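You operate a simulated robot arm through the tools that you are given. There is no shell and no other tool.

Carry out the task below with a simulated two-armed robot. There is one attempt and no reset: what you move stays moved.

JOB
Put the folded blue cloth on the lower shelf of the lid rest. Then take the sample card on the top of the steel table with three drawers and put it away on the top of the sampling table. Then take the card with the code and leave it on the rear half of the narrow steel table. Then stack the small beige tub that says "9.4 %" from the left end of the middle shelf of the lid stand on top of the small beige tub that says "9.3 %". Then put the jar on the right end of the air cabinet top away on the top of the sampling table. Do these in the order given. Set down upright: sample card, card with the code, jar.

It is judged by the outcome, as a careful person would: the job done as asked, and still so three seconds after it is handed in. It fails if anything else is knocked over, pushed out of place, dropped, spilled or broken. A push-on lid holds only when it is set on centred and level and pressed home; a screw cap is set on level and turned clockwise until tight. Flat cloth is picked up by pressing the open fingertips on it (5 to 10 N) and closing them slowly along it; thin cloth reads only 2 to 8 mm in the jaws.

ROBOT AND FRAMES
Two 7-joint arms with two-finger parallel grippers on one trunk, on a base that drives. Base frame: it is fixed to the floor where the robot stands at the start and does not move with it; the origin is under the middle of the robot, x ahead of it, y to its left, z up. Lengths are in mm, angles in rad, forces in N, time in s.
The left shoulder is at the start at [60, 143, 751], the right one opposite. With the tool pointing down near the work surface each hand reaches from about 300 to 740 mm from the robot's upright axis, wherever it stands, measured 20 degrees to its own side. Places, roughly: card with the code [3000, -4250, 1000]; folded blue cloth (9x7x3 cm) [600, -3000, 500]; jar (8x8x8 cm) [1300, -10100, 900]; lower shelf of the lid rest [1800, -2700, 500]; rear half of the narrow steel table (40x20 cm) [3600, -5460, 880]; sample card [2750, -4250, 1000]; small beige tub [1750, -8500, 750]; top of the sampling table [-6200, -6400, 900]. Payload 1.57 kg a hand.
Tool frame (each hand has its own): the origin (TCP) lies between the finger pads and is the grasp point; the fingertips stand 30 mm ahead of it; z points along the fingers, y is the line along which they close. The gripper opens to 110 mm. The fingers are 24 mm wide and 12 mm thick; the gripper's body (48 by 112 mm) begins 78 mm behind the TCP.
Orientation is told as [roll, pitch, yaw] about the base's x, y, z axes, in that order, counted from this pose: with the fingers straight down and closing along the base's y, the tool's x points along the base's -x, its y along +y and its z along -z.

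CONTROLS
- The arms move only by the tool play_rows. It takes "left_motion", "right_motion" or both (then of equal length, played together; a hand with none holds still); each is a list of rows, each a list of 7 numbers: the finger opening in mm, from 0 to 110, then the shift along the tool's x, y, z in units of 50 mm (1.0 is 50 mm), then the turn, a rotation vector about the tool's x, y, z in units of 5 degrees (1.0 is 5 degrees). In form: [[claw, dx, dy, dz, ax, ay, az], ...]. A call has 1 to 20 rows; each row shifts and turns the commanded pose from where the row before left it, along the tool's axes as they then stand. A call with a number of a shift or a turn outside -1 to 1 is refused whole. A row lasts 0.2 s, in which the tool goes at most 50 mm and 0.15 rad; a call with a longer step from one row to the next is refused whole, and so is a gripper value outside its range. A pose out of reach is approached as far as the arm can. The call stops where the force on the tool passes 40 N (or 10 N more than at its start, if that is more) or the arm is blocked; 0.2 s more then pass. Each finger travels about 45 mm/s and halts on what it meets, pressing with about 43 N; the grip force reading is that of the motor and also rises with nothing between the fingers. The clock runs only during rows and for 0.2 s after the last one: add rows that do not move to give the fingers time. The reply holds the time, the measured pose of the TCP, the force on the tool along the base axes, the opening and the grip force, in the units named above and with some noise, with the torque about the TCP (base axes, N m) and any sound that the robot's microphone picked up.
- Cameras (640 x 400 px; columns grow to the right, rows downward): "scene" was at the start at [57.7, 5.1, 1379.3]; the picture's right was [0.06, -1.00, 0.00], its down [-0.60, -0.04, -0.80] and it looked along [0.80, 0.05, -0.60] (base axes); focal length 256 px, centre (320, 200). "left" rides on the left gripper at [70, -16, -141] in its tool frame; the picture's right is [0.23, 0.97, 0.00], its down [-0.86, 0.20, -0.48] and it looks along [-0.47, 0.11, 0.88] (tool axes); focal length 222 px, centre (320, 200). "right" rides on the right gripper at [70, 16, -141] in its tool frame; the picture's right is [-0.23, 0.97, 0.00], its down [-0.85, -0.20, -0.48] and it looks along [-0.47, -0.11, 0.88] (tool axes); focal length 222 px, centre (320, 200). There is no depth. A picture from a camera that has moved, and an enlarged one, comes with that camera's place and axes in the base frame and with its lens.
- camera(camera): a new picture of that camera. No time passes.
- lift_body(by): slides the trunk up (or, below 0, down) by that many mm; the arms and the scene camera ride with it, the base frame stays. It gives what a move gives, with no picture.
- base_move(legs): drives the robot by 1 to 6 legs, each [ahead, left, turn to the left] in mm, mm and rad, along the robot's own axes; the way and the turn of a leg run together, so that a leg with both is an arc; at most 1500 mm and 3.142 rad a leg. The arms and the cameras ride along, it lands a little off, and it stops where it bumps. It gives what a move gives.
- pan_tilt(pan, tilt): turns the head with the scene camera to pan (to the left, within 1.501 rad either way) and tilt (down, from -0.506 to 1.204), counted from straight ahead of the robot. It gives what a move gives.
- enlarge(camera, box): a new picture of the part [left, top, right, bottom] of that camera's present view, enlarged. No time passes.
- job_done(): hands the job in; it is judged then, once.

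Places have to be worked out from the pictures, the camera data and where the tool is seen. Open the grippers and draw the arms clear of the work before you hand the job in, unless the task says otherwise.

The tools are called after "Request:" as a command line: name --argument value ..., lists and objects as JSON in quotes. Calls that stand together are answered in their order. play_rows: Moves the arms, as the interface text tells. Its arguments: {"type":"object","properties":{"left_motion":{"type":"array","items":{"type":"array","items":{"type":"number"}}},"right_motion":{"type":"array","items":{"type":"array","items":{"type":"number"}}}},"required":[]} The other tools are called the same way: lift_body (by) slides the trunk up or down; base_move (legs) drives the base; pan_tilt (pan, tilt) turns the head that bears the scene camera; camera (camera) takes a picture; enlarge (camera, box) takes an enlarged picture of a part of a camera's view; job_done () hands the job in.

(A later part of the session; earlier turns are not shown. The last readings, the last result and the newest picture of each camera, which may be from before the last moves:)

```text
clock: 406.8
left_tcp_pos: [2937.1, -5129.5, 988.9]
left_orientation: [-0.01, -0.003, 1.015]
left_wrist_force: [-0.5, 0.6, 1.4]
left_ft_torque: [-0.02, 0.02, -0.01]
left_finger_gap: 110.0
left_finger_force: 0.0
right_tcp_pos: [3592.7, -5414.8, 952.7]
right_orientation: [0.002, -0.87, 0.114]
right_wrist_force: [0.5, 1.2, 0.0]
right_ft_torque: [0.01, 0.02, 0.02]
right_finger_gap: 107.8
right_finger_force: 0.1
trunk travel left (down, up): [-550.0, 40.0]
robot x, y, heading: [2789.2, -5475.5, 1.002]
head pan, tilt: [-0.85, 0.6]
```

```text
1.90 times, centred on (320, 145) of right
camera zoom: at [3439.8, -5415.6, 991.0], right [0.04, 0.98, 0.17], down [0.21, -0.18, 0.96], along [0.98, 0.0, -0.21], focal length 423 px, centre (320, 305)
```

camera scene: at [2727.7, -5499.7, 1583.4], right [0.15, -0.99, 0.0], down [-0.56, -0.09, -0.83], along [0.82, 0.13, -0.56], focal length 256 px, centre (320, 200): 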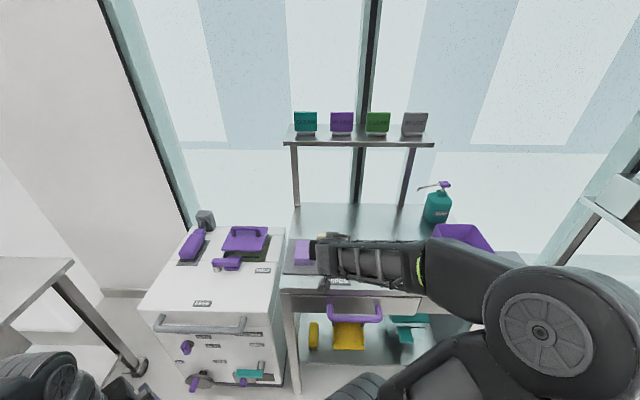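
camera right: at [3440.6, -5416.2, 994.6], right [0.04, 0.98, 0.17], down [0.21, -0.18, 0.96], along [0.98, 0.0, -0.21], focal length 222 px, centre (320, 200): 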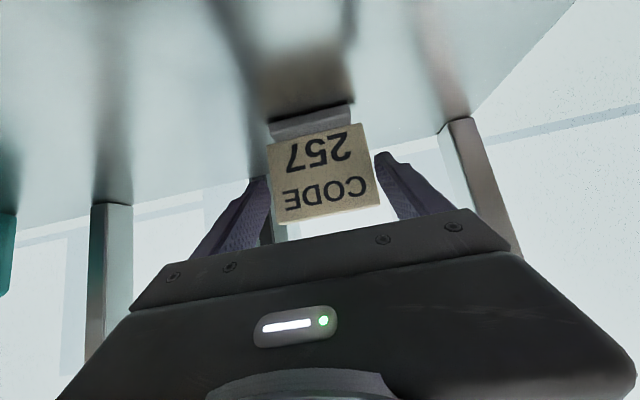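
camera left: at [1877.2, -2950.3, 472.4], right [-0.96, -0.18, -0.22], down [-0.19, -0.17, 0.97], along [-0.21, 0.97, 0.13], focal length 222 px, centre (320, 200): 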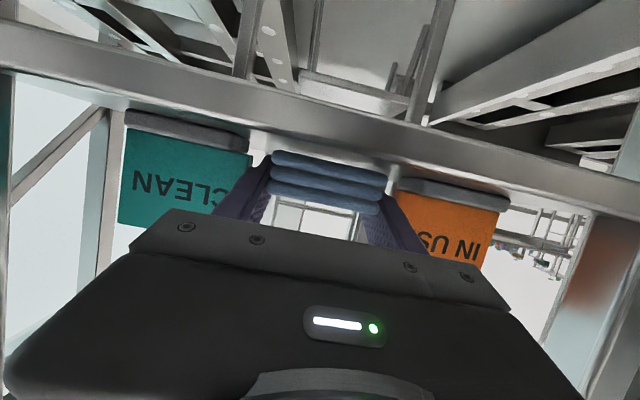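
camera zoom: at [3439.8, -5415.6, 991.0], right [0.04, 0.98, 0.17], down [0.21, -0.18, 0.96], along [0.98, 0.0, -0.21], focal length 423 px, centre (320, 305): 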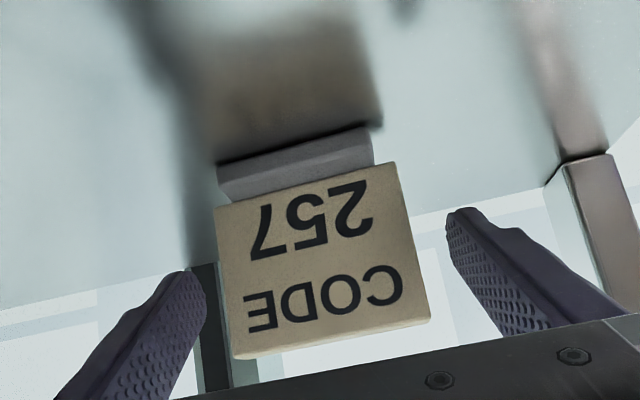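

The card stands upright on its own. I withdraw along the tool axis (back and up) and verify.

Request:
play_rows --right_motion '[[108, 0, 0, -0.25, 0, 0, 0], [108, 0, 0, -0.4, 0, 0, 0], [108, 0, 0, -0.6, 0, 0, 0], [108, 0, 0, -0.7, 0, 0, 0], [108, 0.2, 0, -0.7, 0, 0, 0], [108, 0, 0, 0, 0, 0, 0]]'

Request:
camera --camera "right"

Request:
enlarge --camera "scene" --box '[240, 80, 480, 290]'

```text
clock: 408.2
left_tcp_pos: [2936.3, -5129.0, 988.7]
left_orientation: [-0.008, -0.001, 1.015]
left_wrist_force: [1.0, 0.5, 0.2]
left_ft_torque: [-0.04, 0.0, -0.01]
left_finger_gap: 110.2
left_finger_force: 0.0
right_tcp_pos: [3487.6, -5427.9, 1029.1]
right_orientation: [0.0, -0.87, 0.112]
right_wrist_force: [0.6, 0.0, 0.4]
right_ft_torque: [-0.02, -0.01, -0.01]
right_finger_gap: 107.9
right_finger_force: 0.1
trunk travel left (down, up): [-550.0, 40.0]
robot x, y, heading: [2789.1, -5473.6, 1.003]
head pan, tilt: [-0.85, 0.6]
```

```text
taken
camera right: at [3333.5, -5428.1, 1067.9], right [0.04, 0.98, 0.17], down [0.21, -0.18, 0.96], along [0.98, 0.0, -0.21], focal length 222 px, centre (320, 200)
```

right: 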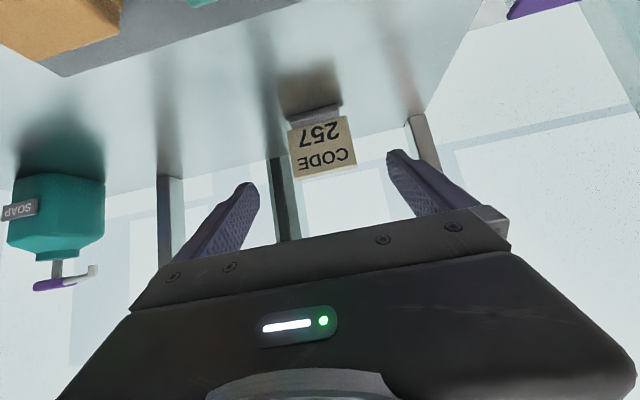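

```text
1.90 times, centred on (360, 185) of scene
camera zoom: at [2864.1, -5485.5, 1583.3], right [0.15, -0.99, 0.0], down [-0.56, -0.09, -0.82], along [0.81, 0.13, -0.57], focal length 488 px, centre (244, 229)
```

zoom: 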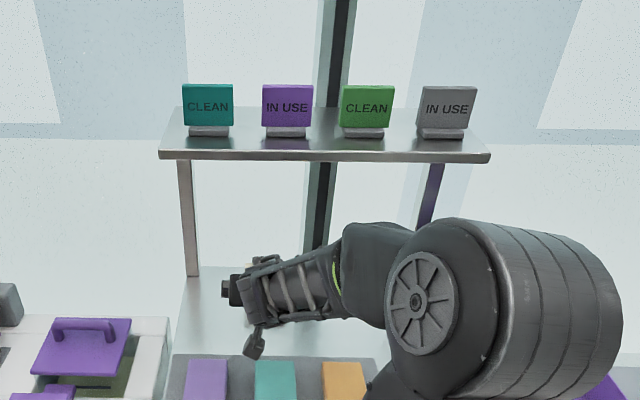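

The code card stands upright on the rear half of the narrow table, text facing forward. I back off, straighten the right tool, and look for the route to the lid stand at (1750, −8500).

Request:
base_move --legs '[[-255, 308, 0]]'

Request:
play_rows --right_motion '[[108, 0.5, 0, -0.6, 0, 0, 0], [108, 0.5, 0, -0.6, 0, 0, 0], [108, 0.5, 0, -0.6, 0, 0, 0], [108, 0, 0, 0, 0, 1, 0], [108, 0, 0, 0, 0, 1, 0], [108, 0, 0, 0, 0, 1, 0], [108, 0, 0, 0, 0, 1, 0], [108, 0, 0, 0, 0, 1, 0], [108, 0, 0, 0, 0, 1, 0], [108, 0, 0, 0, 0, 1, 0], [108, 0, 0, 0, 0, 1, 0], [108, 0, 0, 0, 0, 1, 0], [108, 0, 0, 0, 0, 1, 0], [108, 0, 0, 0, 0, 0, 0]]'

Request:
enlarge --camera "scene" --box '[240, 80, 480, 290]'

```text
clock: 410.7
left_tcp_pos: [2541.8, -5186.1, 990.1]
left_orientation: [-0.01, -0.002, 1.012]
left_wrist_force: [-0.8, 0.5, -0.2]
left_ft_torque: [0.0, -0.02, -0.02]
left_finger_gap: 110.1
left_finger_force: 0.0
right_tcp_pos: [3092.6, -5484.6, 1028.4]
right_orientation: [0.0, -0.871, 0.109]
right_wrist_force: [-0.5, 0.3, 0.1]
right_ft_torque: [0.0, -0.02, -0.01]
right_finger_gap: 108.2
right_finger_force: 0.0
trunk travel left (down, up): [-550.0, 40.0]
robot x, y, heading: [2394.7, -5530.4, 1.001]
head pan, tilt: [-0.85, 0.6]
```

```text
clock: 413.7
left_tcp_pos: [2542.8, -5185.3, 989.5]
left_orientation: [-0.01, 0.0, 1.013]
left_wrist_force: [-0.5, 0.5, -0.5]
left_ft_torque: [-0.02, 0.0, 0.04]
left_finger_gap: 110.2
left_finger_force: 0.1
right_tcp_pos: [3005.1, -5492.4, 1037.3]
right_orientation: [0.0, 0.002, 0.109]
right_wrist_force: [-0.3, -0.2, 0.4]
right_ft_torque: [-0.02, 0.0, -0.03]
right_finger_gap: 108.0
right_finger_force: 0.1
right hand out of reach, approached as far as the arm can: row 3
trunk travel left (down, up): [-550.0, 40.0]
robot x, y, heading: [2398.4, -5529.3, 1.003]
head pan, tilt: [-0.85, 0.6]
```

```text
1.90 times, centred on (360, 185) of scene
camera zoom: at [2469.0, -5542.2, 1583.4], right [0.15, -0.99, 0.0], down [-0.56, -0.08, -0.83], along [0.82, 0.12, -0.56], focal length 488 px, centre (244, 229)
```

zoom: 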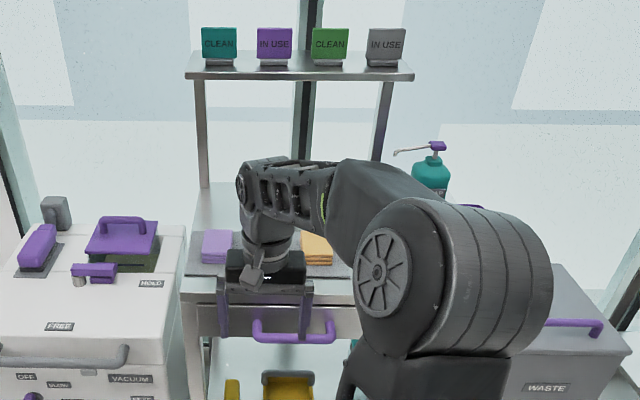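

Now I fold the right arm to a neutral pose, shift east to the corridor's middle and turn south.

Request:
play_rows --right_motion '[[108, 0.6, 0.616, 0, 0, 0, 0], [108, 0.6, 0.616, 0, 0, 0, 0], [108, 0.6, 0.616, 0, 0, 0, 0], [108, 0.6, 0.616, 0, 0, 0, 0], [108, 0.6, 0.616, 0, 0, 0, 0], [108, 0.6, 0.616, 0, 0, 0, 0], [108, 0.6, 0.616, 0, 0, 0, 0], [108, 0.6, 0.616, 0, 0, 0, 0], [108, 0, 0, 0, 0, 0, -1], [108, 0, 0, 0, 0, 0, -1], [108, 0, 0, 0, 0, 0, -1], [108, 0, 0, 0, 0, 0, -1], [108, 0, 0, 0, 0, 0, -1], [108, 0, 0, 0, 0, 0, -1], [108, 0, 0, 0, 0, 0, -1], [108, 0, 0, 0, 0, 0, -1], [108, 0, 0, 0, 0, 0, -1], [108, 0, 0, 0, 0, 0, -1], [108, 0, 0, 0, 0, 0, 0]]'

Request:
base_move --legs '[[118, -185, 0], [0, 0, -2.4]]'

Request:
pan_tilt --pan 0.0 --tilt 0.4

Request:
camera --camera "scene"

```text
clock: 417.7
left_tcp_pos: [2542.7, -5185.5, 989.7]
left_orientation: [-0.012, -0.001, 1.012]
left_wrist_force: [0.3, -0.4, 0.3]
left_ft_torque: [0.03, 0.0, 0.0]
left_finger_gap: 110.1
left_finger_force: 0.0
right_tcp_pos: [2738.9, -5273.7, 1037.4]
right_orientation: [0.002, 0.002, 0.982]
right_wrist_force: [-0.4, -0.4, -0.1]
right_ft_torque: [-0.03, 0.04, 0.02]
right_finger_gap: 107.9
right_finger_force: 0.1
trunk travel left (down, up): [-550.0, 40.0]
robot x, y, heading: [2394.8, -5529.5, 1.006]
head pan, tilt: [-0.85, 0.6]
```

```text
clock: 425.1
left_tcp_pos: [2744.8, -5876.1, 989.7]
left_orientation: [-0.01, -0.001, -1.372]
left_wrist_force: [0.6, 0.4, -0.3]
left_ft_torque: [0.02, -0.03, 0.0]
left_finger_gap: 110.1
left_finger_force: 0.1
right_tcp_pos: [2541.8, -5946.5, 1040.1]
right_orientation: [0.001, 0.002, -1.401]
right_wrist_force: [-0.1, -0.7, 0.3]
right_ft_torque: [-0.01, 0.0, 0.01]
right_finger_gap: 108.1
right_finger_force: 0.0
trunk travel left (down, up): [-550.0, 40.0]
robot x, y, heading: [2617.8, -5524.8, -1.381]
head pan, tilt: [-0.85, 0.6]
```

```text
clock: 426.2
left_tcp_pos: [2745.1, -5874.8, 989.4]
left_orientation: [-0.01, -0.001, -1.371]
left_wrist_force: [0.5, 0.1, 0.1]
left_ft_torque: [0.01, 0.02, 0.0]
left_finger_gap: 109.9
left_finger_force: 0.1
right_tcp_pos: [2541.5, -5946.7, 1037.6]
right_orientation: [0.003, 0.003, -1.403]
right_wrist_force: [0.1, 0.7, 0.5]
right_ft_torque: [-0.01, -0.02, 0.0]
right_finger_gap: 108.2
right_finger_force: 0.1
trunk travel left (down, up): [-550.0, 40.0]
robot x, y, heading: [2612.1, -5526.8, -1.383]
head pan, tilt: [0.0, 0.4]
```

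```text
taken
camera scene: at [2627.2, -5588.1, 1601.6], right [-0.98, -0.19, 0.0], down [-0.07, 0.38, -0.92], along [0.17, -0.91, -0.39], focal length 256 px, centre (320, 200)
```

scene: 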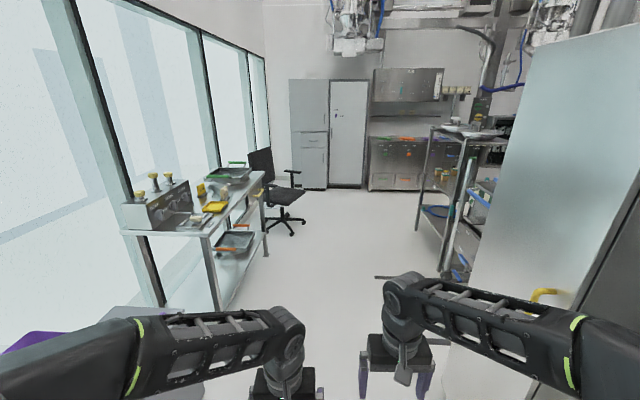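

The lid stand is visible ahead on the right, and a steel cabinet at the far end. I zoom in on both.

Request:
enlarge --camera "scene" --box '[400, 100, 540, 290]'

Request:
enlarge --camera "scene" --box '[340, 60, 500, 200]'

```text
2.11 times, centred on (470, 195) of scene
camera zoom: at [2627.2, -5588.1, 1601.6], right [-0.98, -0.19, 0.0], down [-0.07, 0.38, -0.92], along [0.17, -0.91, -0.39], focal length 539 px, centre (4, 210)
```

zoom: 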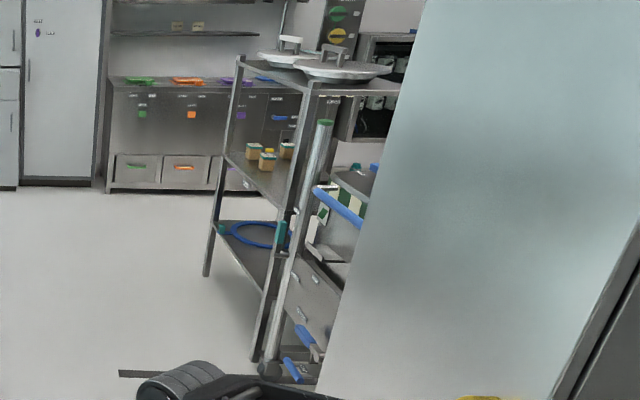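

```text
2.86 times, centred on (420, 130) of scene
camera zoom: at [2627.2, -5588.1, 1601.6], right [-0.98, -0.19, 0.0], down [-0.07, 0.38, -0.92], along [0.17, -0.91, -0.39], focal length 732 px, centre (34, 400)
```

zoom: 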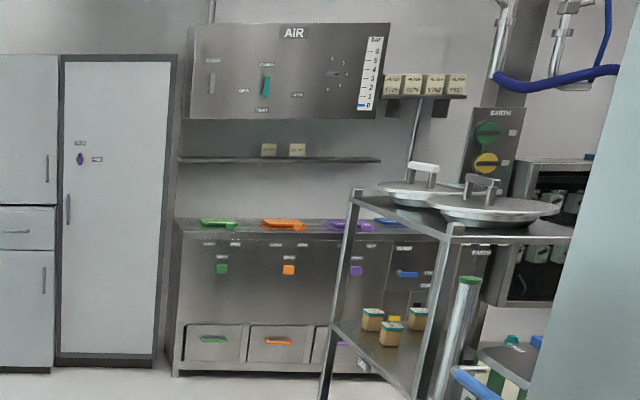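

The middle shelf of the lid stand carries three small beige tubs. I drive south down the corridor to get level with it.

Request:
base_move --legs '[[830, -150, 0], [830, -150, 0]]'

Request:
pan_tilt --pan -0.5 --tilt 0.45

Request:
camera --camera "scene"

```text
clock: 435.0
left_tcp_pos: [2780.9, -7609.7, 989.1]
left_orientation: [-0.01, 0.0, -1.363]
left_wrist_force: [-0.1, 0.6, 0.1]
left_ft_torque: [0.0, -0.02, 0.02]
left_finger_gap: 110.0
left_finger_force: 0.0
right_tcp_pos: [2579.0, -7684.0, 1037.2]
right_orientation: [0.002, 0.002, -1.393]
right_wrist_force: [0.0, 0.1, 1.1]
right_ft_torque: [-0.04, -0.02, -0.02]
right_finger_gap: 108.1
right_finger_force: 0.0
trunk travel left (down, up): [-550.0, 40.0]
robot x, y, heading: [2648.3, -7260.5, -1.375]
head pan, tilt: [0.0, 0.4]
```

```text
clock: 435.9
left_tcp_pos: [2780.8, -7609.7, 989.0]
left_orientation: [-0.01, -0.002, -1.362]
left_wrist_force: [-0.3, -0.5, 0.7]
left_ft_torque: [-0.01, -0.01, -0.03]
left_finger_gap: 110.0
left_finger_force: 0.1
right_tcp_pos: [2580.3, -7682.1, 1037.8]
right_orientation: [0.001, 0.001, -1.393]
right_wrist_force: [-0.5, -0.1, 0.2]
right_ft_torque: [-0.01, 0.01, -0.02]
right_finger_gap: 108.1
right_finger_force: 0.0
trunk travel left (down, up): [-550.0, 40.0]
robot x, y, heading: [2646.4, -7261.2, -1.372]
head pan, tilt: [-0.499, 0.45]
```

```text
taken
camera scene: at [2615.2, -7319.5, 1597.0], right [-0.95, 0.3, 0.0], down [0.13, 0.42, -0.9], along [-0.27, -0.86, -0.44], focal length 256 px, centre (320, 200)
```

scene: 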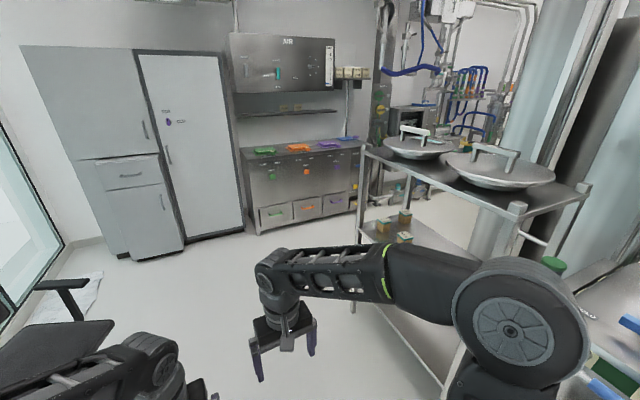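

The lid stand's long side faces the corridor; the tubs are on its middle shelf at the far (left, from the front) end. I zoom in on them.

Request:
enlarge --camera "scene" --box '[340, 130, 500, 280]'

Request:
enlarge --camera "scene" --box '[230, 20, 420, 240]'

```text
2.67 times, centred on (420, 205) of scene
camera zoom: at [2615.2, -7319.5, 1597.0], right [-0.95, 0.3, 0.0], down [0.13, 0.42, -0.9], along [-0.27, -0.86, -0.44], focal length 683 px, centre (53, 187)
```

zoom: 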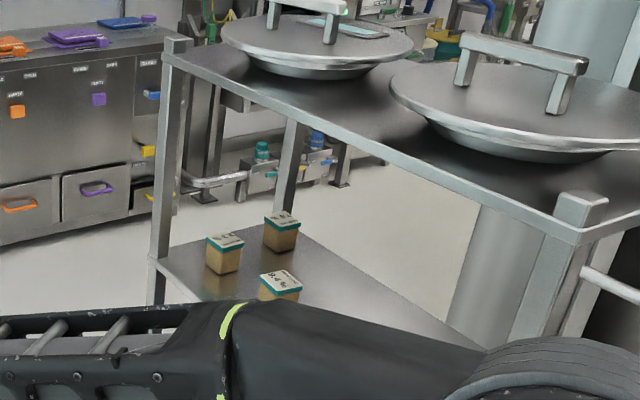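

```text
1.82 times, centred on (325, 130) of scene
camera zoom: at [2615.2, -7319.5, 1597.0], right [-0.95, 0.3, 0.0], down [0.13, 0.42, -0.9], along [-0.27, -0.86, -0.44], focal length 466 px, centre (311, 327)
```

zoom: 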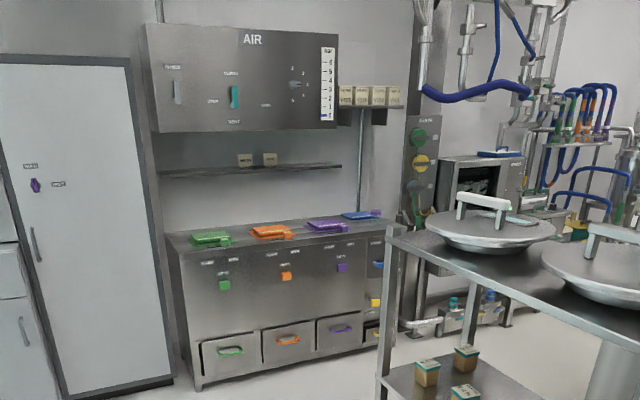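

The tubs have their values printed on top. I drive to in front of the stand's left end and turn to face it (west).

Request:
base_move --legs '[[1180, -280, 0], [0, 0, -1.64]]'

Request:
pan_tilt --pan 0.0 --tilt 0.55

Request:
camera --camera "scene"

```text
clock: 446.1
left_tcp_pos: [2269.1, -8629.1, 990.5]
left_orientation: [-0.01, -0.002, -2.952]
left_wrist_force: [-0.2, -0.4, 0.1]
left_ft_torque: [0.03, -0.01, -0.02]
left_finger_gap: 110.2
left_finger_force: 0.0
right_tcp_pos: [2200.1, -8425.3, 1038.9]
right_orientation: [0.002, 0.002, -2.985]
right_wrist_force: [0.4, 0.6, 0.2]
right_ft_torque: [-0.04, -0.02, 0.01]
right_finger_gap: 107.9
right_finger_force: 0.0
trunk travel left (down, up): [-550.0, 40.0]
robot x, y, heading: [2620.2, -8499.9, -2.963]
head pan, tilt: [-0.499, 0.45]
```

```text
clock: 447.0
left_tcp_pos: [2270.8, -8629.2, 989.4]
left_orientation: [-0.01, -0.003, -2.954]
left_wrist_force: [-0.7, 0.9, -0.4]
left_ft_torque: [0.01, -0.01, 0.0]
left_finger_gap: 109.9
left_finger_force: 0.1
right_tcp_pos: [2199.9, -8425.3, 1038.6]
right_orientation: [0.002, 0.002, -2.985]
right_wrist_force: [0.3, -0.1, 0.4]
right_ft_torque: [-0.02, 0.0, -0.03]
right_finger_gap: 107.8
right_finger_force: 0.1
trunk travel left (down, up): [-550.0, 40.0]
robot x, y, heading: [2623.7, -8502.9, -2.97]
head pan, tilt: [0.0, 0.55]
```

```text
taken
camera scene: at [2562.5, -8513.7, 1587.9], right [-0.17, 0.98, 0.0], down [0.51, 0.09, -0.85], along [-0.84, -0.15, -0.52], focal length 256 px, centre (320, 200)
```

scene: 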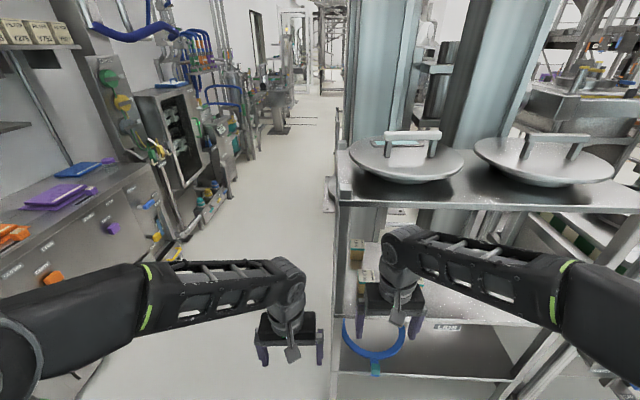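

The stand's left end is straight ahead-right; my right hand hides the tubs. I lower the trunk to look in and zoom.

Request:
lift_body --by -200

Request:
enlarge --camera "scene" --box '[320, 130, 480, 330]'

```text
clock: 449.2
left_tcp_pos: [2269.7, -8628.9, 790.3]
left_orientation: [-0.01, -0.001, -2.953]
left_wrist_force: [0.0, -0.3, -0.3]
left_ft_torque: [0.02, 0.01, -0.04]
left_finger_gap: 110.1
left_finger_force: 0.0
right_tcp_pos: [2199.7, -8424.9, 838.6]
right_orientation: [0.001, 0.0, -2.985]
right_wrist_force: [0.4, 0.0, -0.5]
right_ft_torque: [0.01, -0.02, 0.0]
right_finger_gap: 108.2
right_finger_force: 0.1
trunk travel left (down, up): [-350.0, 240.0]
robot x, y, heading: [2620.0, -8503.7, -2.966]
head pan, tilt: [0.0, 0.55]
```

```text
2.00 times, centred on (400, 230) of scene
camera zoom: at [2562.6, -8513.8, 1388.0], right [-0.17, 0.98, 0.0], down [0.51, 0.09, -0.85], along [-0.84, -0.15, -0.52], focal length 512 px, centre (160, 140)
```

zoom: 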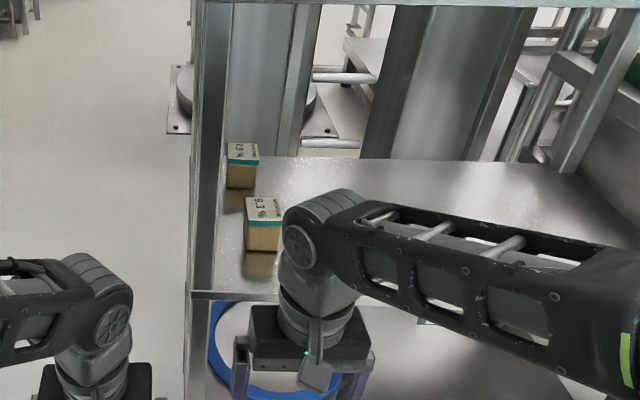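

I see tubs labelled "7.8 %"-like and "9.3 %"; another is hidden by the wrist. I move the right hand aside to the right and look again.

Request:
play_rows --right_motion '[[108, 0, -0.9, 0, 0, 0, 0], [108, 0, -0.9, 0, 0, 0, 0], [108, 0, -0.9, 0, 0, 0, 0], [108, 0, -0.9, 0, 0, 0, 0], [108, 0.4, 0, 0, 0, 0, 0], [108, 0, 0, 0, 0, 0, 0]]'

Request:
enlarge --camera "scene" --box '[320, 130, 480, 330]'

Request:
enlarge --camera "scene" --box '[340, 180, 420, 270]'

```text
clock: 450.6
left_tcp_pos: [2269.9, -8629.6, 789.4]
left_orientation: [-0.009, -0.002, -2.953]
left_wrist_force: [-0.2, 0.6, -0.4]
left_ft_torque: [0.02, 0.0, 0.0]
left_finger_gap: 110.0
left_finger_force: 0.1
right_tcp_pos: [2192.9, -8242.7, 839.9]
right_orientation: [0.001, 0.003, -2.985]
right_wrist_force: [-0.4, 0.5, 0.5]
right_ft_torque: [0.01, 0.01, 0.01]
right_finger_gap: 108.1
right_finger_force: 0.0
trunk travel left (down, up): [-350.0, 240.0]
robot x, y, heading: [2621.4, -8502.7, -2.967]
head pan, tilt: [0.0, 0.55]
```

```text
2.00 times, centred on (400, 230) of scene
camera zoom: at [2562.7, -8513.8, 1387.9], right [-0.17, 0.98, 0.0], down [0.51, 0.09, -0.85], along [-0.84, -0.15, -0.52], focal length 512 px, centre (160, 140)
```

zoom: 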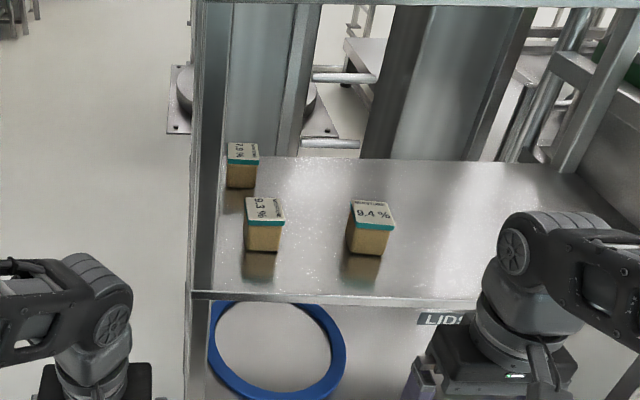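

```text
4.44 times, centred on (380, 225) of scene
camera zoom: at [2562.7, -8513.8, 1387.9], right [-0.17, 0.98, 0.0], down [0.51, 0.09, -0.85], along [-0.84, -0.15, -0.52], focal length 1138 px, centre (53, 89)
```

zoom: 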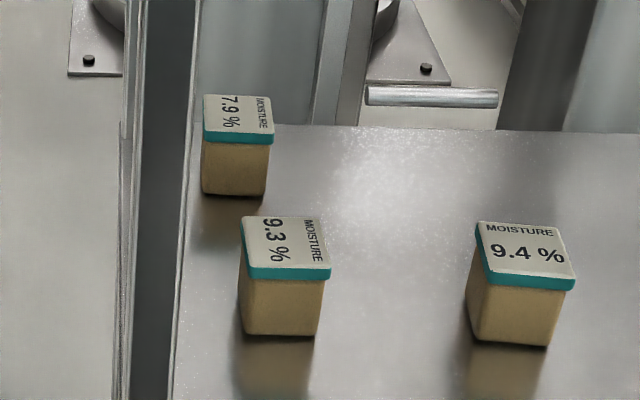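

The three tubs read 7.9 %, 9.3 % (front left, near (1800, −8452)) and 9.4 % (near (1777, −8264)). I'll use the right arm with the tool tilted 40° below horizontal; first set base, trunk and tool tilt.

Request:
base_move --legs '[[90, 0, -0.03]]'

Request:
lift_body --by 60

Request:
play_rows --right_motion '[[108, 0, 0, 0, 0, -1, 0], [108, 0, 0, 0, 0, -1, 0], [108, 0, 0, 0, 0, -1, 0], [108, 0, 0, 0, 0, -1, 0], [108, 0, 0, 0, 0, -1, 0], [108, 0, 0, 0, 0, -1, 0], [108, 0, 0, 0, 0, -1, 0], [108, 0, 0, 0, 0, -1, 0], [108, 0, 0, 0, 0, -1, 0], [108, 0, 0, 0, 0, -1, 0], [108, 0, 0, 0, 0, 0, 0]]'

Request:
camera --camera "right"

Request:
camera --camera "scene"

```text
clock: 451.7
left_tcp_pos: [2176.4, -8633.0, 788.2]
left_orientation: [-0.011, 0.0, -2.985]
left_wrist_force: [0.1, 0.5, 0.1]
left_ft_torque: [-0.01, -0.05, -0.01]
left_finger_gap: 110.0
left_finger_force: 0.0
right_tcp_pos: [2111.7, -8245.3, 839.3]
right_orientation: [0.0, 0.002, -3.015]
right_wrist_force: [0.2, 0.1, -0.4]
right_ft_torque: [-0.01, -0.03, -0.03]
right_finger_gap: 108.1
right_finger_force: 0.0
trunk travel left (down, up): [-350.0, 240.0]
robot x, y, heading: [2531.3, -8515.1, -2.996]
head pan, tilt: [0.0, 0.55]
```

```text
clock: 452.7
left_tcp_pos: [2176.4, -8632.8, 850.3]
left_orientation: [-0.011, 0.0, -2.983]
left_wrist_force: [0.1, 0.2, 0.1]
left_ft_torque: [0.01, -0.02, 0.0]
left_finger_gap: 110.3
left_finger_force: 0.0
right_tcp_pos: [2112.3, -8245.9, 899.0]
right_orientation: [0.003, 0.002, -3.015]
right_wrist_force: [-0.1, -0.8, -0.1]
right_ft_torque: [0.02, -0.03, 0.04]
right_finger_gap: 107.9
right_finger_force: 0.1
trunk travel left (down, up): [-410.0, 180.0]
robot x, y, heading: [2530.6, -8515.9, -2.998]
head pan, tilt: [0.0, 0.55]
```

```text
clock: 455.1
left_tcp_pos: [2177.1, -8632.8, 849.9]
left_orientation: [-0.009, 0.0, -2.984]
left_wrist_force: [-0.4, 0.5, 0.4]
left_ft_torque: [0.05, 0.01, -0.05]
left_finger_gap: 110.0
left_finger_force: 0.1
right_tcp_pos: [2077.0, -8221.9, 924.5]
right_orientation: [0.005, -0.871, -3.016]
right_wrist_force: [-0.7, -0.2, 0.3]
right_ft_torque: [-0.02, -0.01, -0.02]
right_finger_gap: 108.0
right_finger_force: 0.0
right hand out of reach, approached as far as the arm can: row 8, 9, 10
trunk travel left (down, up): [-410.0, 180.0]
robot x, y, heading: [2531.2, -8514.5, -3.002]
head pan, tilt: [0.0, 0.55]
```

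```text
taken
camera right: at [2230.8, -8218.4, 962.8], right [-0.02, -0.98, 0.18], down [-0.21, 0.18, 0.96], along [-0.98, -0.02, -0.21], focal length 222 px, centre (320, 200)
```

right: 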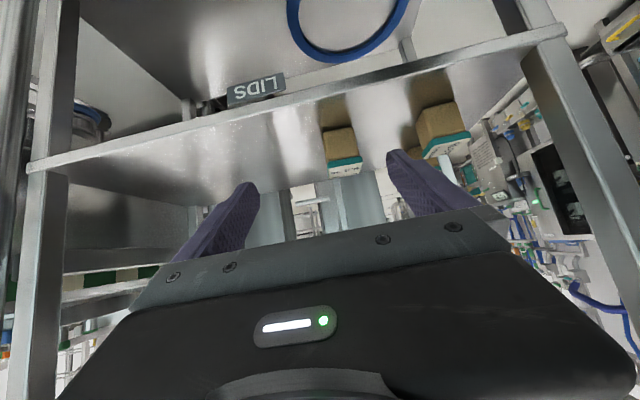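

```text
taken
camera scene: at [2473.0, -8526.4, 1447.9], right [-0.14, 0.99, 0.0], down [0.52, 0.08, -0.85], along [-0.84, -0.12, -0.52], focal length 256 px, centre (320, 200)
```

scene: 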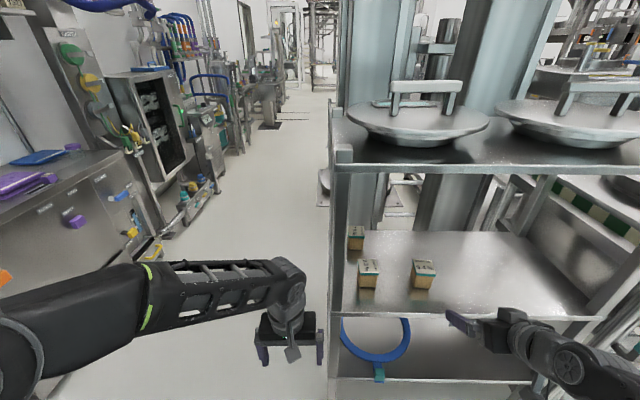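

The hand camera sees the 9.4 % tub and 9.3 % tub. I zoom in for measurement.

Request:
enlarge --camera "right" --box '[290, 80, 490, 210]'

Request:
enlarge --camera "scene" --box '[330, 210, 460, 330]'

```text
3.08 times, centred on (390, 145) of right
camera zoom: at [2230.8, -8218.4, 962.8], right [-0.02, -0.98, 0.18], down [-0.21, 0.18, 0.96], along [-0.98, -0.02, -0.21], focal length 684 px, centre (105, 369)
```

zoom: 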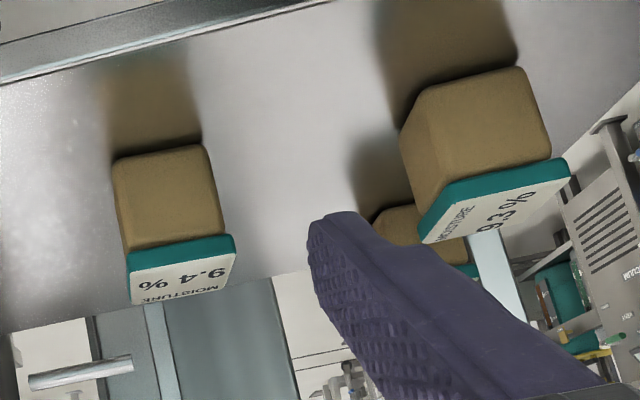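

```text
3.33 times, centred on (395, 270) of scene
camera zoom: at [2473.0, -8526.4, 1447.9], right [-0.14, 0.99, 0.0], down [0.52, 0.08, -0.85], along [-0.84, -0.12, -0.52], focal length 853 px, centre (70, -33)
```

zoom: 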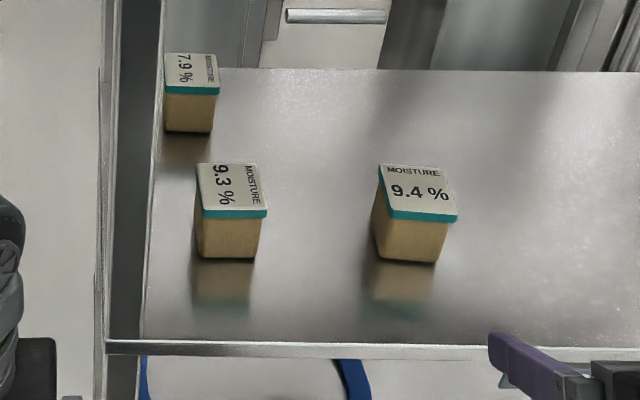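

Triangulating: shelf z≈767, tub tops ≈835; 9.4 % is centred at (1843, −8277) and 9.3 % at (1865, −8454), each about 62 mm square. I move the right hand to a pre-grasp point in front of the 9.4 % tub.

Request:
play_rows --right_motion '[[108, -0.01, 0.125, 0.59, 0, 0, 0], [108, -0.01, 0.125, 0.59, 0, 0, 0], [108, -0.01, 0.125, 0.59, 0, 0, 0], [108, 0, 0.125, 0.58, 0, 0, 0], [108, 0, 0, 0, 0, 0, 0]]'

Request:
enlarge --camera "right" --box '[180, 60, 460, 250]'

Request:
enlarge --camera "scene" --box '[330, 190, 490, 330]'

```text
clock: 456.3
left_tcp_pos: [2177.9, -8633.1, 849.9]
left_orientation: [-0.01, -0.002, -2.985]
left_wrist_force: [-0.9, -0.2, 0.0]
left_ft_torque: [0.0, 0.0, 0.01]
left_finger_gap: 109.7
left_finger_force: 0.0
right_tcp_pos: [1989.0, -8257.0, 848.4]
right_orientation: [0.002, -0.873, -3.016]
right_wrist_force: [0.6, 0.4, 0.4]
right_ft_torque: [-0.02, 0.01, 0.01]
right_finger_gap: 107.9
right_finger_force: 0.1
trunk travel left (down, up): [-410.0, 180.0]
robot x, y, heading: [2535.5, -8518.2, -2.993]
head pan, tilt: [0.0, 0.55]
```

```text
2.11 times, centred on (320, 155) of right
camera zoom: at [2143.9, -8254.3, 887.4], right [-0.02, -0.98, 0.18], down [-0.21, 0.18, 0.96], along [-0.98, -0.02, -0.21], focal length 468 px, centre (320, 295)
```

zoom: 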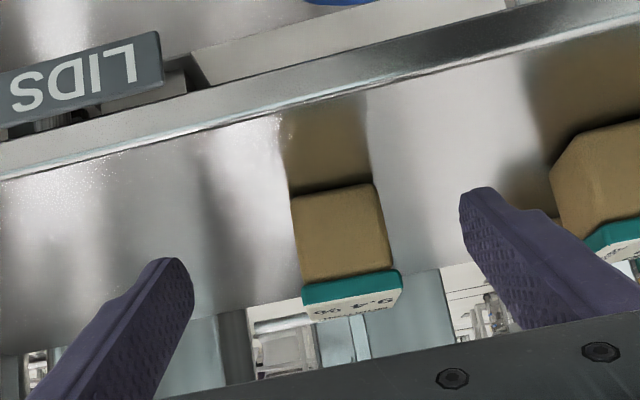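

```text
2.86 times, centred on (410, 260) of scene
camera zoom: at [2473.0, -8526.4, 1447.9], right [-0.14, 0.99, 0.0], down [0.52, 0.08, -0.85], along [-0.84, -0.12, -0.52], focal length 732 px, centre (63, 29)
```

zoom: 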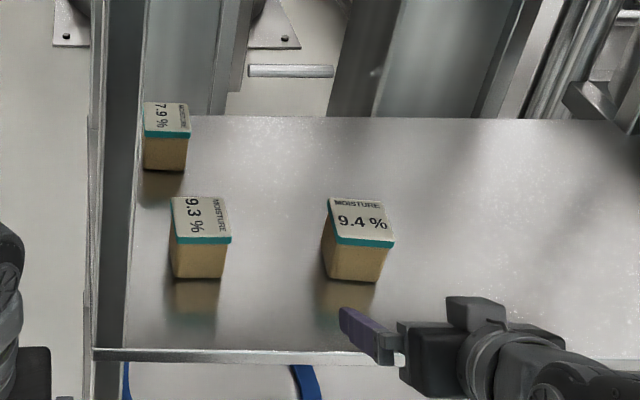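

The tub is ~5 mm to the tool's left of the centre line. I advance over it with that correction and then lower to mid-body height.

Request:
play_rows --right_motion '[[108, -0.469, 0.027, 0.559, 0, 0, 0], [108, -0.469, 0.027, 0.559, 0, 0, 0], [108, -0.469, 0.027, 0.559, 0, 0, 0], [108, -0.469, 0.027, 0.559, 0, 0, 0], [108, 0, 0, 0, 0, 0, 0]]'

Request:
enlarge --camera "right" --box '[180, 20, 460, 250]'

Request:
enlarge --camera "scene" --box '[330, 190, 490, 330]'

```text
clock: 457.5
left_tcp_pos: [2176.7, -8633.1, 850.1]
left_orientation: [-0.01, -0.002, -2.984]
left_wrist_force: [-0.2, -0.8, 0.6]
left_ft_torque: [-0.01, 0.03, -0.01]
left_finger_gap: 110.0
left_finger_force: 0.1
right_tcp_pos: [1844.5, -8283.5, 846.1]
right_orientation: [0.002, -0.871, -3.016]
right_wrist_force: [0.1, 0.0, 0.2]
right_ft_torque: [0.04, 0.01, 0.01]
right_finger_gap: 108.1
right_finger_force: 0.0
trunk travel left (down, up): [-410.0, 180.0]
robot x, y, heading: [2532.8, -8519.7, -2.999]
head pan, tilt: [0.0, 0.55]
```

```text
1.74 times, centred on (320, 135) of right
camera zoom: at [1999.4, -8279.9, 885.2], right [-0.02, -0.98, 0.18], down [-0.21, 0.18, 0.96], along [-0.98, -0.02, -0.21], focal length 386 px, centre (320, 313)
```

zoom: 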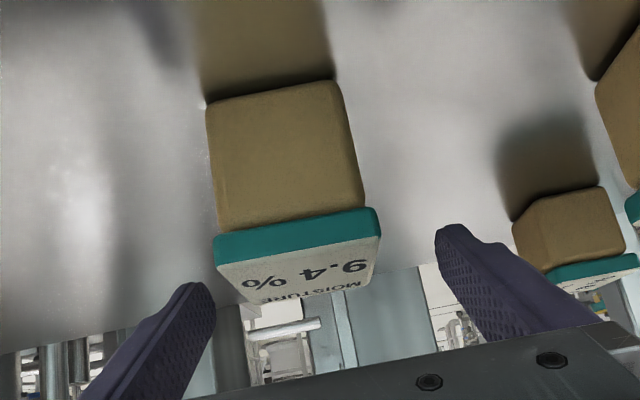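

```text
2.86 times, centred on (410, 260) of scene
camera zoom: at [2473.0, -8526.4, 1447.9], right [-0.14, 0.99, 0.0], down [0.52, 0.08, -0.85], along [-0.84, -0.12, -0.52], focal length 732 px, centre (63, 29)
```

zoom: 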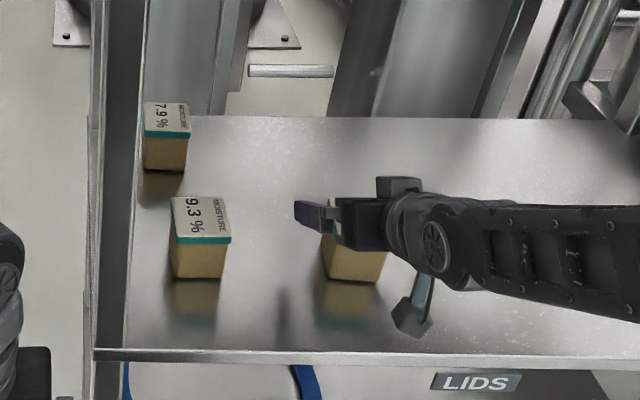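

Centred over the tub. I lower to z≈803 so the fingers straddle the body.

Request:
play_rows --right_motion '[[108, 0.23, 0, 0.193, 0, 0, 0], [108, 0.23, 0, 0.193, 0, 0, 0], [108, 0.2, 0, 0.168, 0, 0, 0], [108, 0, 0, 0, 0, 0, 0]]'

Request:
enlarge --camera "right" --box '[180, 20, 460, 250]'

```text
clock: 458.5
left_tcp_pos: [2176.8, -8632.6, 849.3]
left_orientation: [-0.011, -0.003, -2.984]
left_wrist_force: [-0.7, 1.3, 0.7]
left_ft_torque: [-0.02, 0.02, -0.04]
left_finger_gap: 109.9
left_finger_force: 0.0
right_tcp_pos: [1843.8, -8282.5, 806.4]
right_orientation: [0.001, -0.87, -3.017]
right_wrist_force: [-0.1, 0.9, -0.7]
right_ft_torque: [-0.03, 0.0, 0.0]
right_finger_gap: 108.2
right_finger_force: 0.0
trunk travel left (down, up): [-410.0, 180.0]
robot x, y, heading: [2530.8, -8516.1, -2.997]
head pan, tilt: [0.0, 0.55]
```

```text
1.74 times, centred on (320, 135) of right
camera zoom: at [1999.1, -8278.6, 845.4], right [-0.02, -0.98, 0.18], down [-0.21, 0.18, 0.96], along [-0.98, -0.02, -0.21], focal length 386 px, centre (320, 313)
```

zoom: 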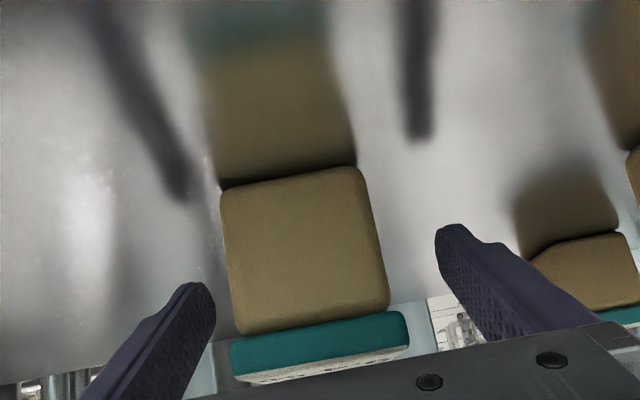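

The lid overhangs the body by ~4 mm, so the fingers will bear on the lid's edges; I re-aim so they press on the lid's middle (TCP ≈ (1834, −8284, 823)), then close gently.

Request:
play_rows --right_motion '[[108, -0.38, 0, -0.06, 0, 0, 0], [100, 0, 0, 0, 0, 0, 0], [92, 0, 0, 0, 0, 0, 0], [84, 0, 0, 0, 0, 0, 0], [78, 0, 0, 0, 0, 0, 0], [74, 0, 0, 0, 0, 0, 0], [70, 0, 0, 0, 0, 0, 0], [66, 0, 0, 0, 0, 0, 0], [62, 0, 0, 0, 0, 0, 0], [58, 0, 0, 0, 0, 0, 0], [54, 0, 0, 0, 0, 0, 0], [50, 0, 0, 0, 0, 0, 0], [50, 0, 0, 0, 0, 0, 0]]'

Request:
enlarge --camera "right" --box '[180, 20, 460, 250]'

Request:
enlarge --camera "scene" --box '[330, 190, 490, 330]'

```text
clock: 461.3
left_tcp_pos: [2177.1, -8632.4, 849.6]
left_orientation: [-0.01, -0.002, -2.983]
left_wrist_force: [-0.7, 0.6, 0.4]
left_ft_torque: [-0.02, -0.02, 0.0]
left_finger_gap: 110.0
left_finger_force: 0.1
right_tcp_pos: [1834.0, -8283.3, 822.7]
right_orientation: [0.001, -0.871, -3.017]
right_wrist_force: [-0.3, 0.3, 0.4]
right_ft_torque: [0.1, 0.04, 0.0]
right_finger_gap: 59.6
right_finger_force: 42.8
trunk travel left (down, up): [-410.0, 180.0]
robot x, y, heading: [2532.6, -8514.4, -2.995]
head pan, tilt: [0.0, 0.55]
```

```text
1.74 times, centred on (320, 135) of right
camera zoom: at [1989.8, -8280.9, 861.0], right [-0.02, -0.98, 0.18], down [-0.21, 0.18, 0.96], along [-0.98, -0.02, -0.21], focal length 386 px, centre (320, 313)
```

zoom: 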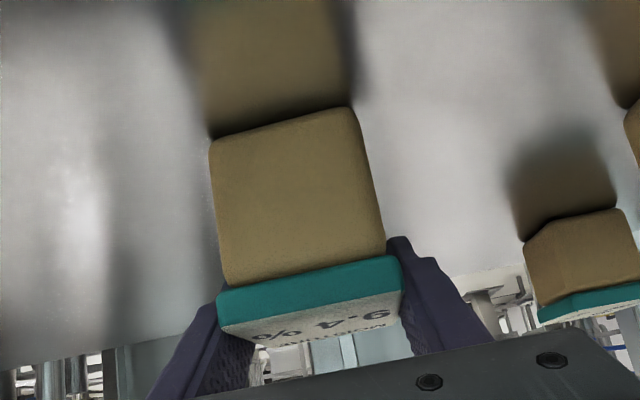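

```text
2.86 times, centred on (410, 260) of scene
camera zoom: at [2472.9, -8526.4, 1447.9], right [-0.14, 0.99, 0.0], down [0.52, 0.08, -0.85], along [-0.84, -0.12, -0.52], focal length 732 px, centre (63, 29)
```

zoom: 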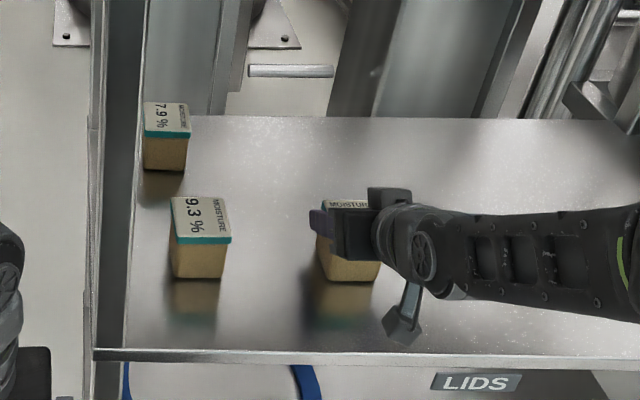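

The 9.4 % tub is gripped (59.6 mm, 43 N). I lift it 95 mm straight up and inspect.

Request:
play_rows --right_motion '[[50, -0.15, 0, -0.126, 0, 0, 0], [50, -0.3, 0, -0.252, 0, 0, 0], [50, -0.364, 0, -0.305, 0, 0, 0], [50, -0.364, 0, -0.305, 0, 0, 0], [50, -0.28, 0, -0.235, 0, 0, 0], [50, 0, 0, 0, 0, 0, 0]]'

Request:
enlarge --camera "right" --box '[180, 20, 460, 250]'

Request:
enlarge --camera "scene" --box '[330, 170, 490, 310]'

```text
clock: 462.7
left_tcp_pos: [2176.4, -8633.1, 849.2]
left_orientation: [-0.011, 0.0, -2.984]
left_wrist_force: [-0.1, 0.4, 0.6]
left_ft_torque: [-0.02, 0.02, 0.0]
left_finger_gap: 110.4
left_finger_force: 0.0
right_tcp_pos: [1836.7, -8282.8, 919.0]
right_orientation: [0.002, -0.871, -3.016]
right_wrist_force: [0.6, 0.5, -2.6]
right_ft_torque: [0.01, 0.03, 0.0]
right_finger_gap: 59.5
right_finger_force: 42.7
trunk travel left (down, up): [-410.0, 180.0]
robot x, y, heading: [2532.3, -8516.2, -2.993]
head pan, tilt: [0.0, 0.55]
```

```text
1.74 times, centred on (320, 135) of right
camera zoom: at [1990.9, -8279.4, 958.2], right [-0.02, -0.98, 0.18], down [-0.21, 0.18, 0.96], along [-0.98, -0.02, -0.21], focal length 386 px, centre (320, 313)
```

zoom: 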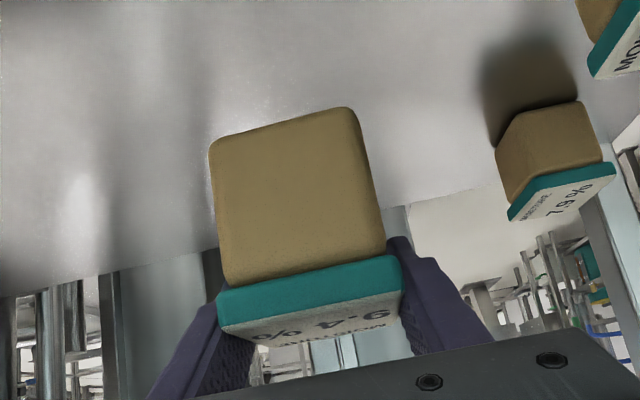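

```text
2.86 times, centred on (410, 240) of scene
camera zoom: at [2472.7, -8526.3, 1447.9], right [-0.14, 0.99, 0.0], down [0.52, 0.08, -0.85], along [-0.84, -0.12, -0.52], focal length 732 px, centre (63, 86)
```

zoom: 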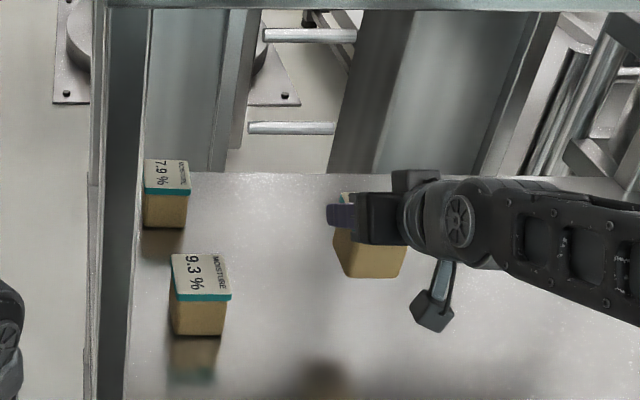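

The whole tub came up, level. I move it 178 mm to the left, at a height clear of the 9.3 % tub, and check alignment.

Request:
play_rows --right_motion '[[50, 0, 0.7, 0, 0, 0, 0], [50, 0, 0.7, 0, 0, 0, 0], [50, 0, 0.7, 0, 0, 0, 0], [50, 0, 0.7, 0, 0, 0, 0], [50, 0, 0.7, 0, 0, 0, 0], [50, 0, 0, 0, 0, 0, 0]]'

Request:
enlarge --camera "right" --box '[180, 0, 460, 250]'

Request:
enlarge --camera "scene" --box '[320, 180, 450, 300]'

```text
clock: 464.1
left_tcp_pos: [2175.9, -8632.7, 848.7]
left_orientation: [-0.011, 0.0, -2.986]
left_wrist_force: [0.3, 0.4, -0.2]
left_ft_torque: [0.0, 0.0, 0.01]
left_finger_gap: 110.0
left_finger_force: 0.2
right_tcp_pos: [1856.3, -8457.6, 917.2]
right_orientation: [0.001, -0.87, -3.019]
right_wrist_force: [-0.3, 1.2, -1.2]
right_ft_torque: [0.01, 0.04, 0.01]
right_finger_gap: 59.4
right_finger_force: 43.1
trunk travel left (down, up): [-410.0, 180.0]
robot x, y, heading: [2529.5, -8516.5, -2.995]
head pan, tilt: [0.0, 0.55]
```

```text
1.60 times, centred on (320, 125) of right
camera zoom: at [2010.5, -8454.5, 956.2], right [-0.02, -0.98, 0.18], down [-0.21, 0.18, 0.96], along [-0.98, -0.01, -0.21], focal length 355 px, centre (320, 320)
```

zoom: 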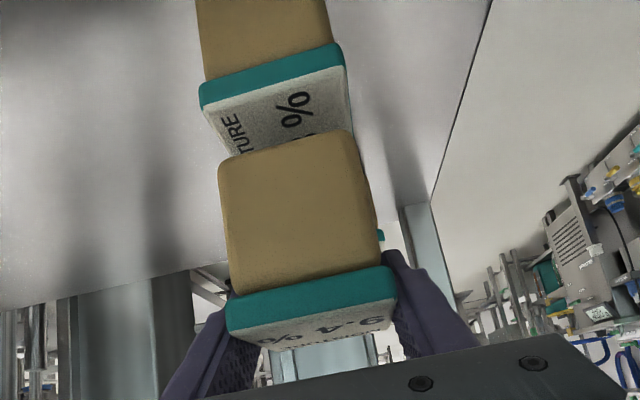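

```text
3.33 times, centred on (385, 240) of scene
camera zoom: at [2472.7, -8526.4, 1447.9], right [-0.14, 0.99, 0.0], down [0.52, 0.08, -0.85], along [-0.84, -0.12, -0.52], focal length 853 px, centre (103, 67)
```

zoom: 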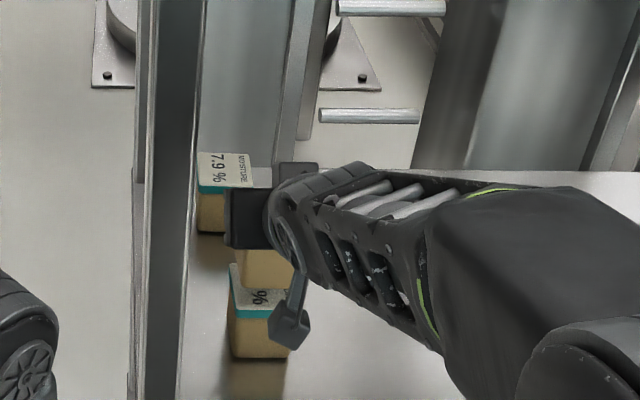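

Both tubs line up laterally within 1 mm and the held one is ~2.5 mm short in depth. I correct that and lower 22 mm toward contact.

Request:
play_rows --right_motion '[[50, -0.032, 0, 0.038, 0, 0, 0], [50, 0.12, 0, 0.1, 0, 0, 0], [50, 0.12, 0, 0.1, 0, 0, 0], [50, 0.09, 0, 0.077, 0, 0, 0], [50, 0, 0, 0, 0, 0, 0]]'

Request:
enlarge --camera "right" --box '[180, 0, 460, 250]'

```text
clock: 465.3
left_tcp_pos: [2177.5, -8632.6, 849.2]
left_orientation: [-0.01, -0.002, -2.985]
left_wrist_force: [0.3, -0.3, -0.4]
left_ft_torque: [-0.05, 0.01, 0.02]
left_finger_gap: 110.2
left_finger_force: 0.0
right_tcp_pos: [1854.5, -8457.5, 897.5]
right_orientation: [0.003, -0.879, -3.017]
right_wrist_force: [-2.3, 1.0, 14.7]
right_ft_torque: [0.38, -0.31, 0.08]
right_finger_gap: 59.8
right_finger_force: 43.3
trunk travel left (down, up): [-410.0, 180.0]
robot x, y, heading: [2527.4, -8518.7, -2.996]
head pan, tilt: [0.0, 0.55]
```

```text
1.60 times, centred on (320, 125) of right
camera zoom: at [2008.7, -8454.1, 935.7], right [-0.02, -0.98, 0.18], down [-0.2, 0.18, 0.96], along [-0.98, -0.02, -0.2], focal length 355 px, centre (320, 320)
```

zoom: 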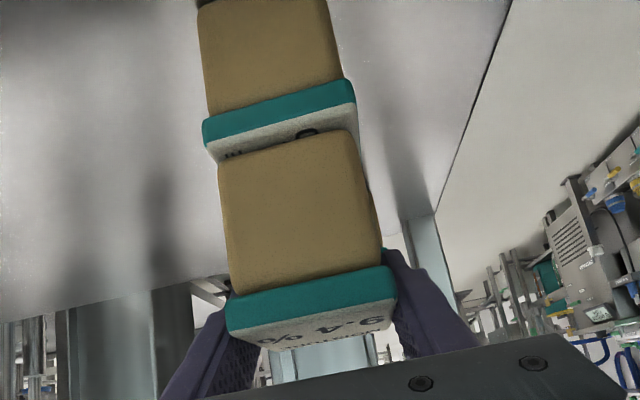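

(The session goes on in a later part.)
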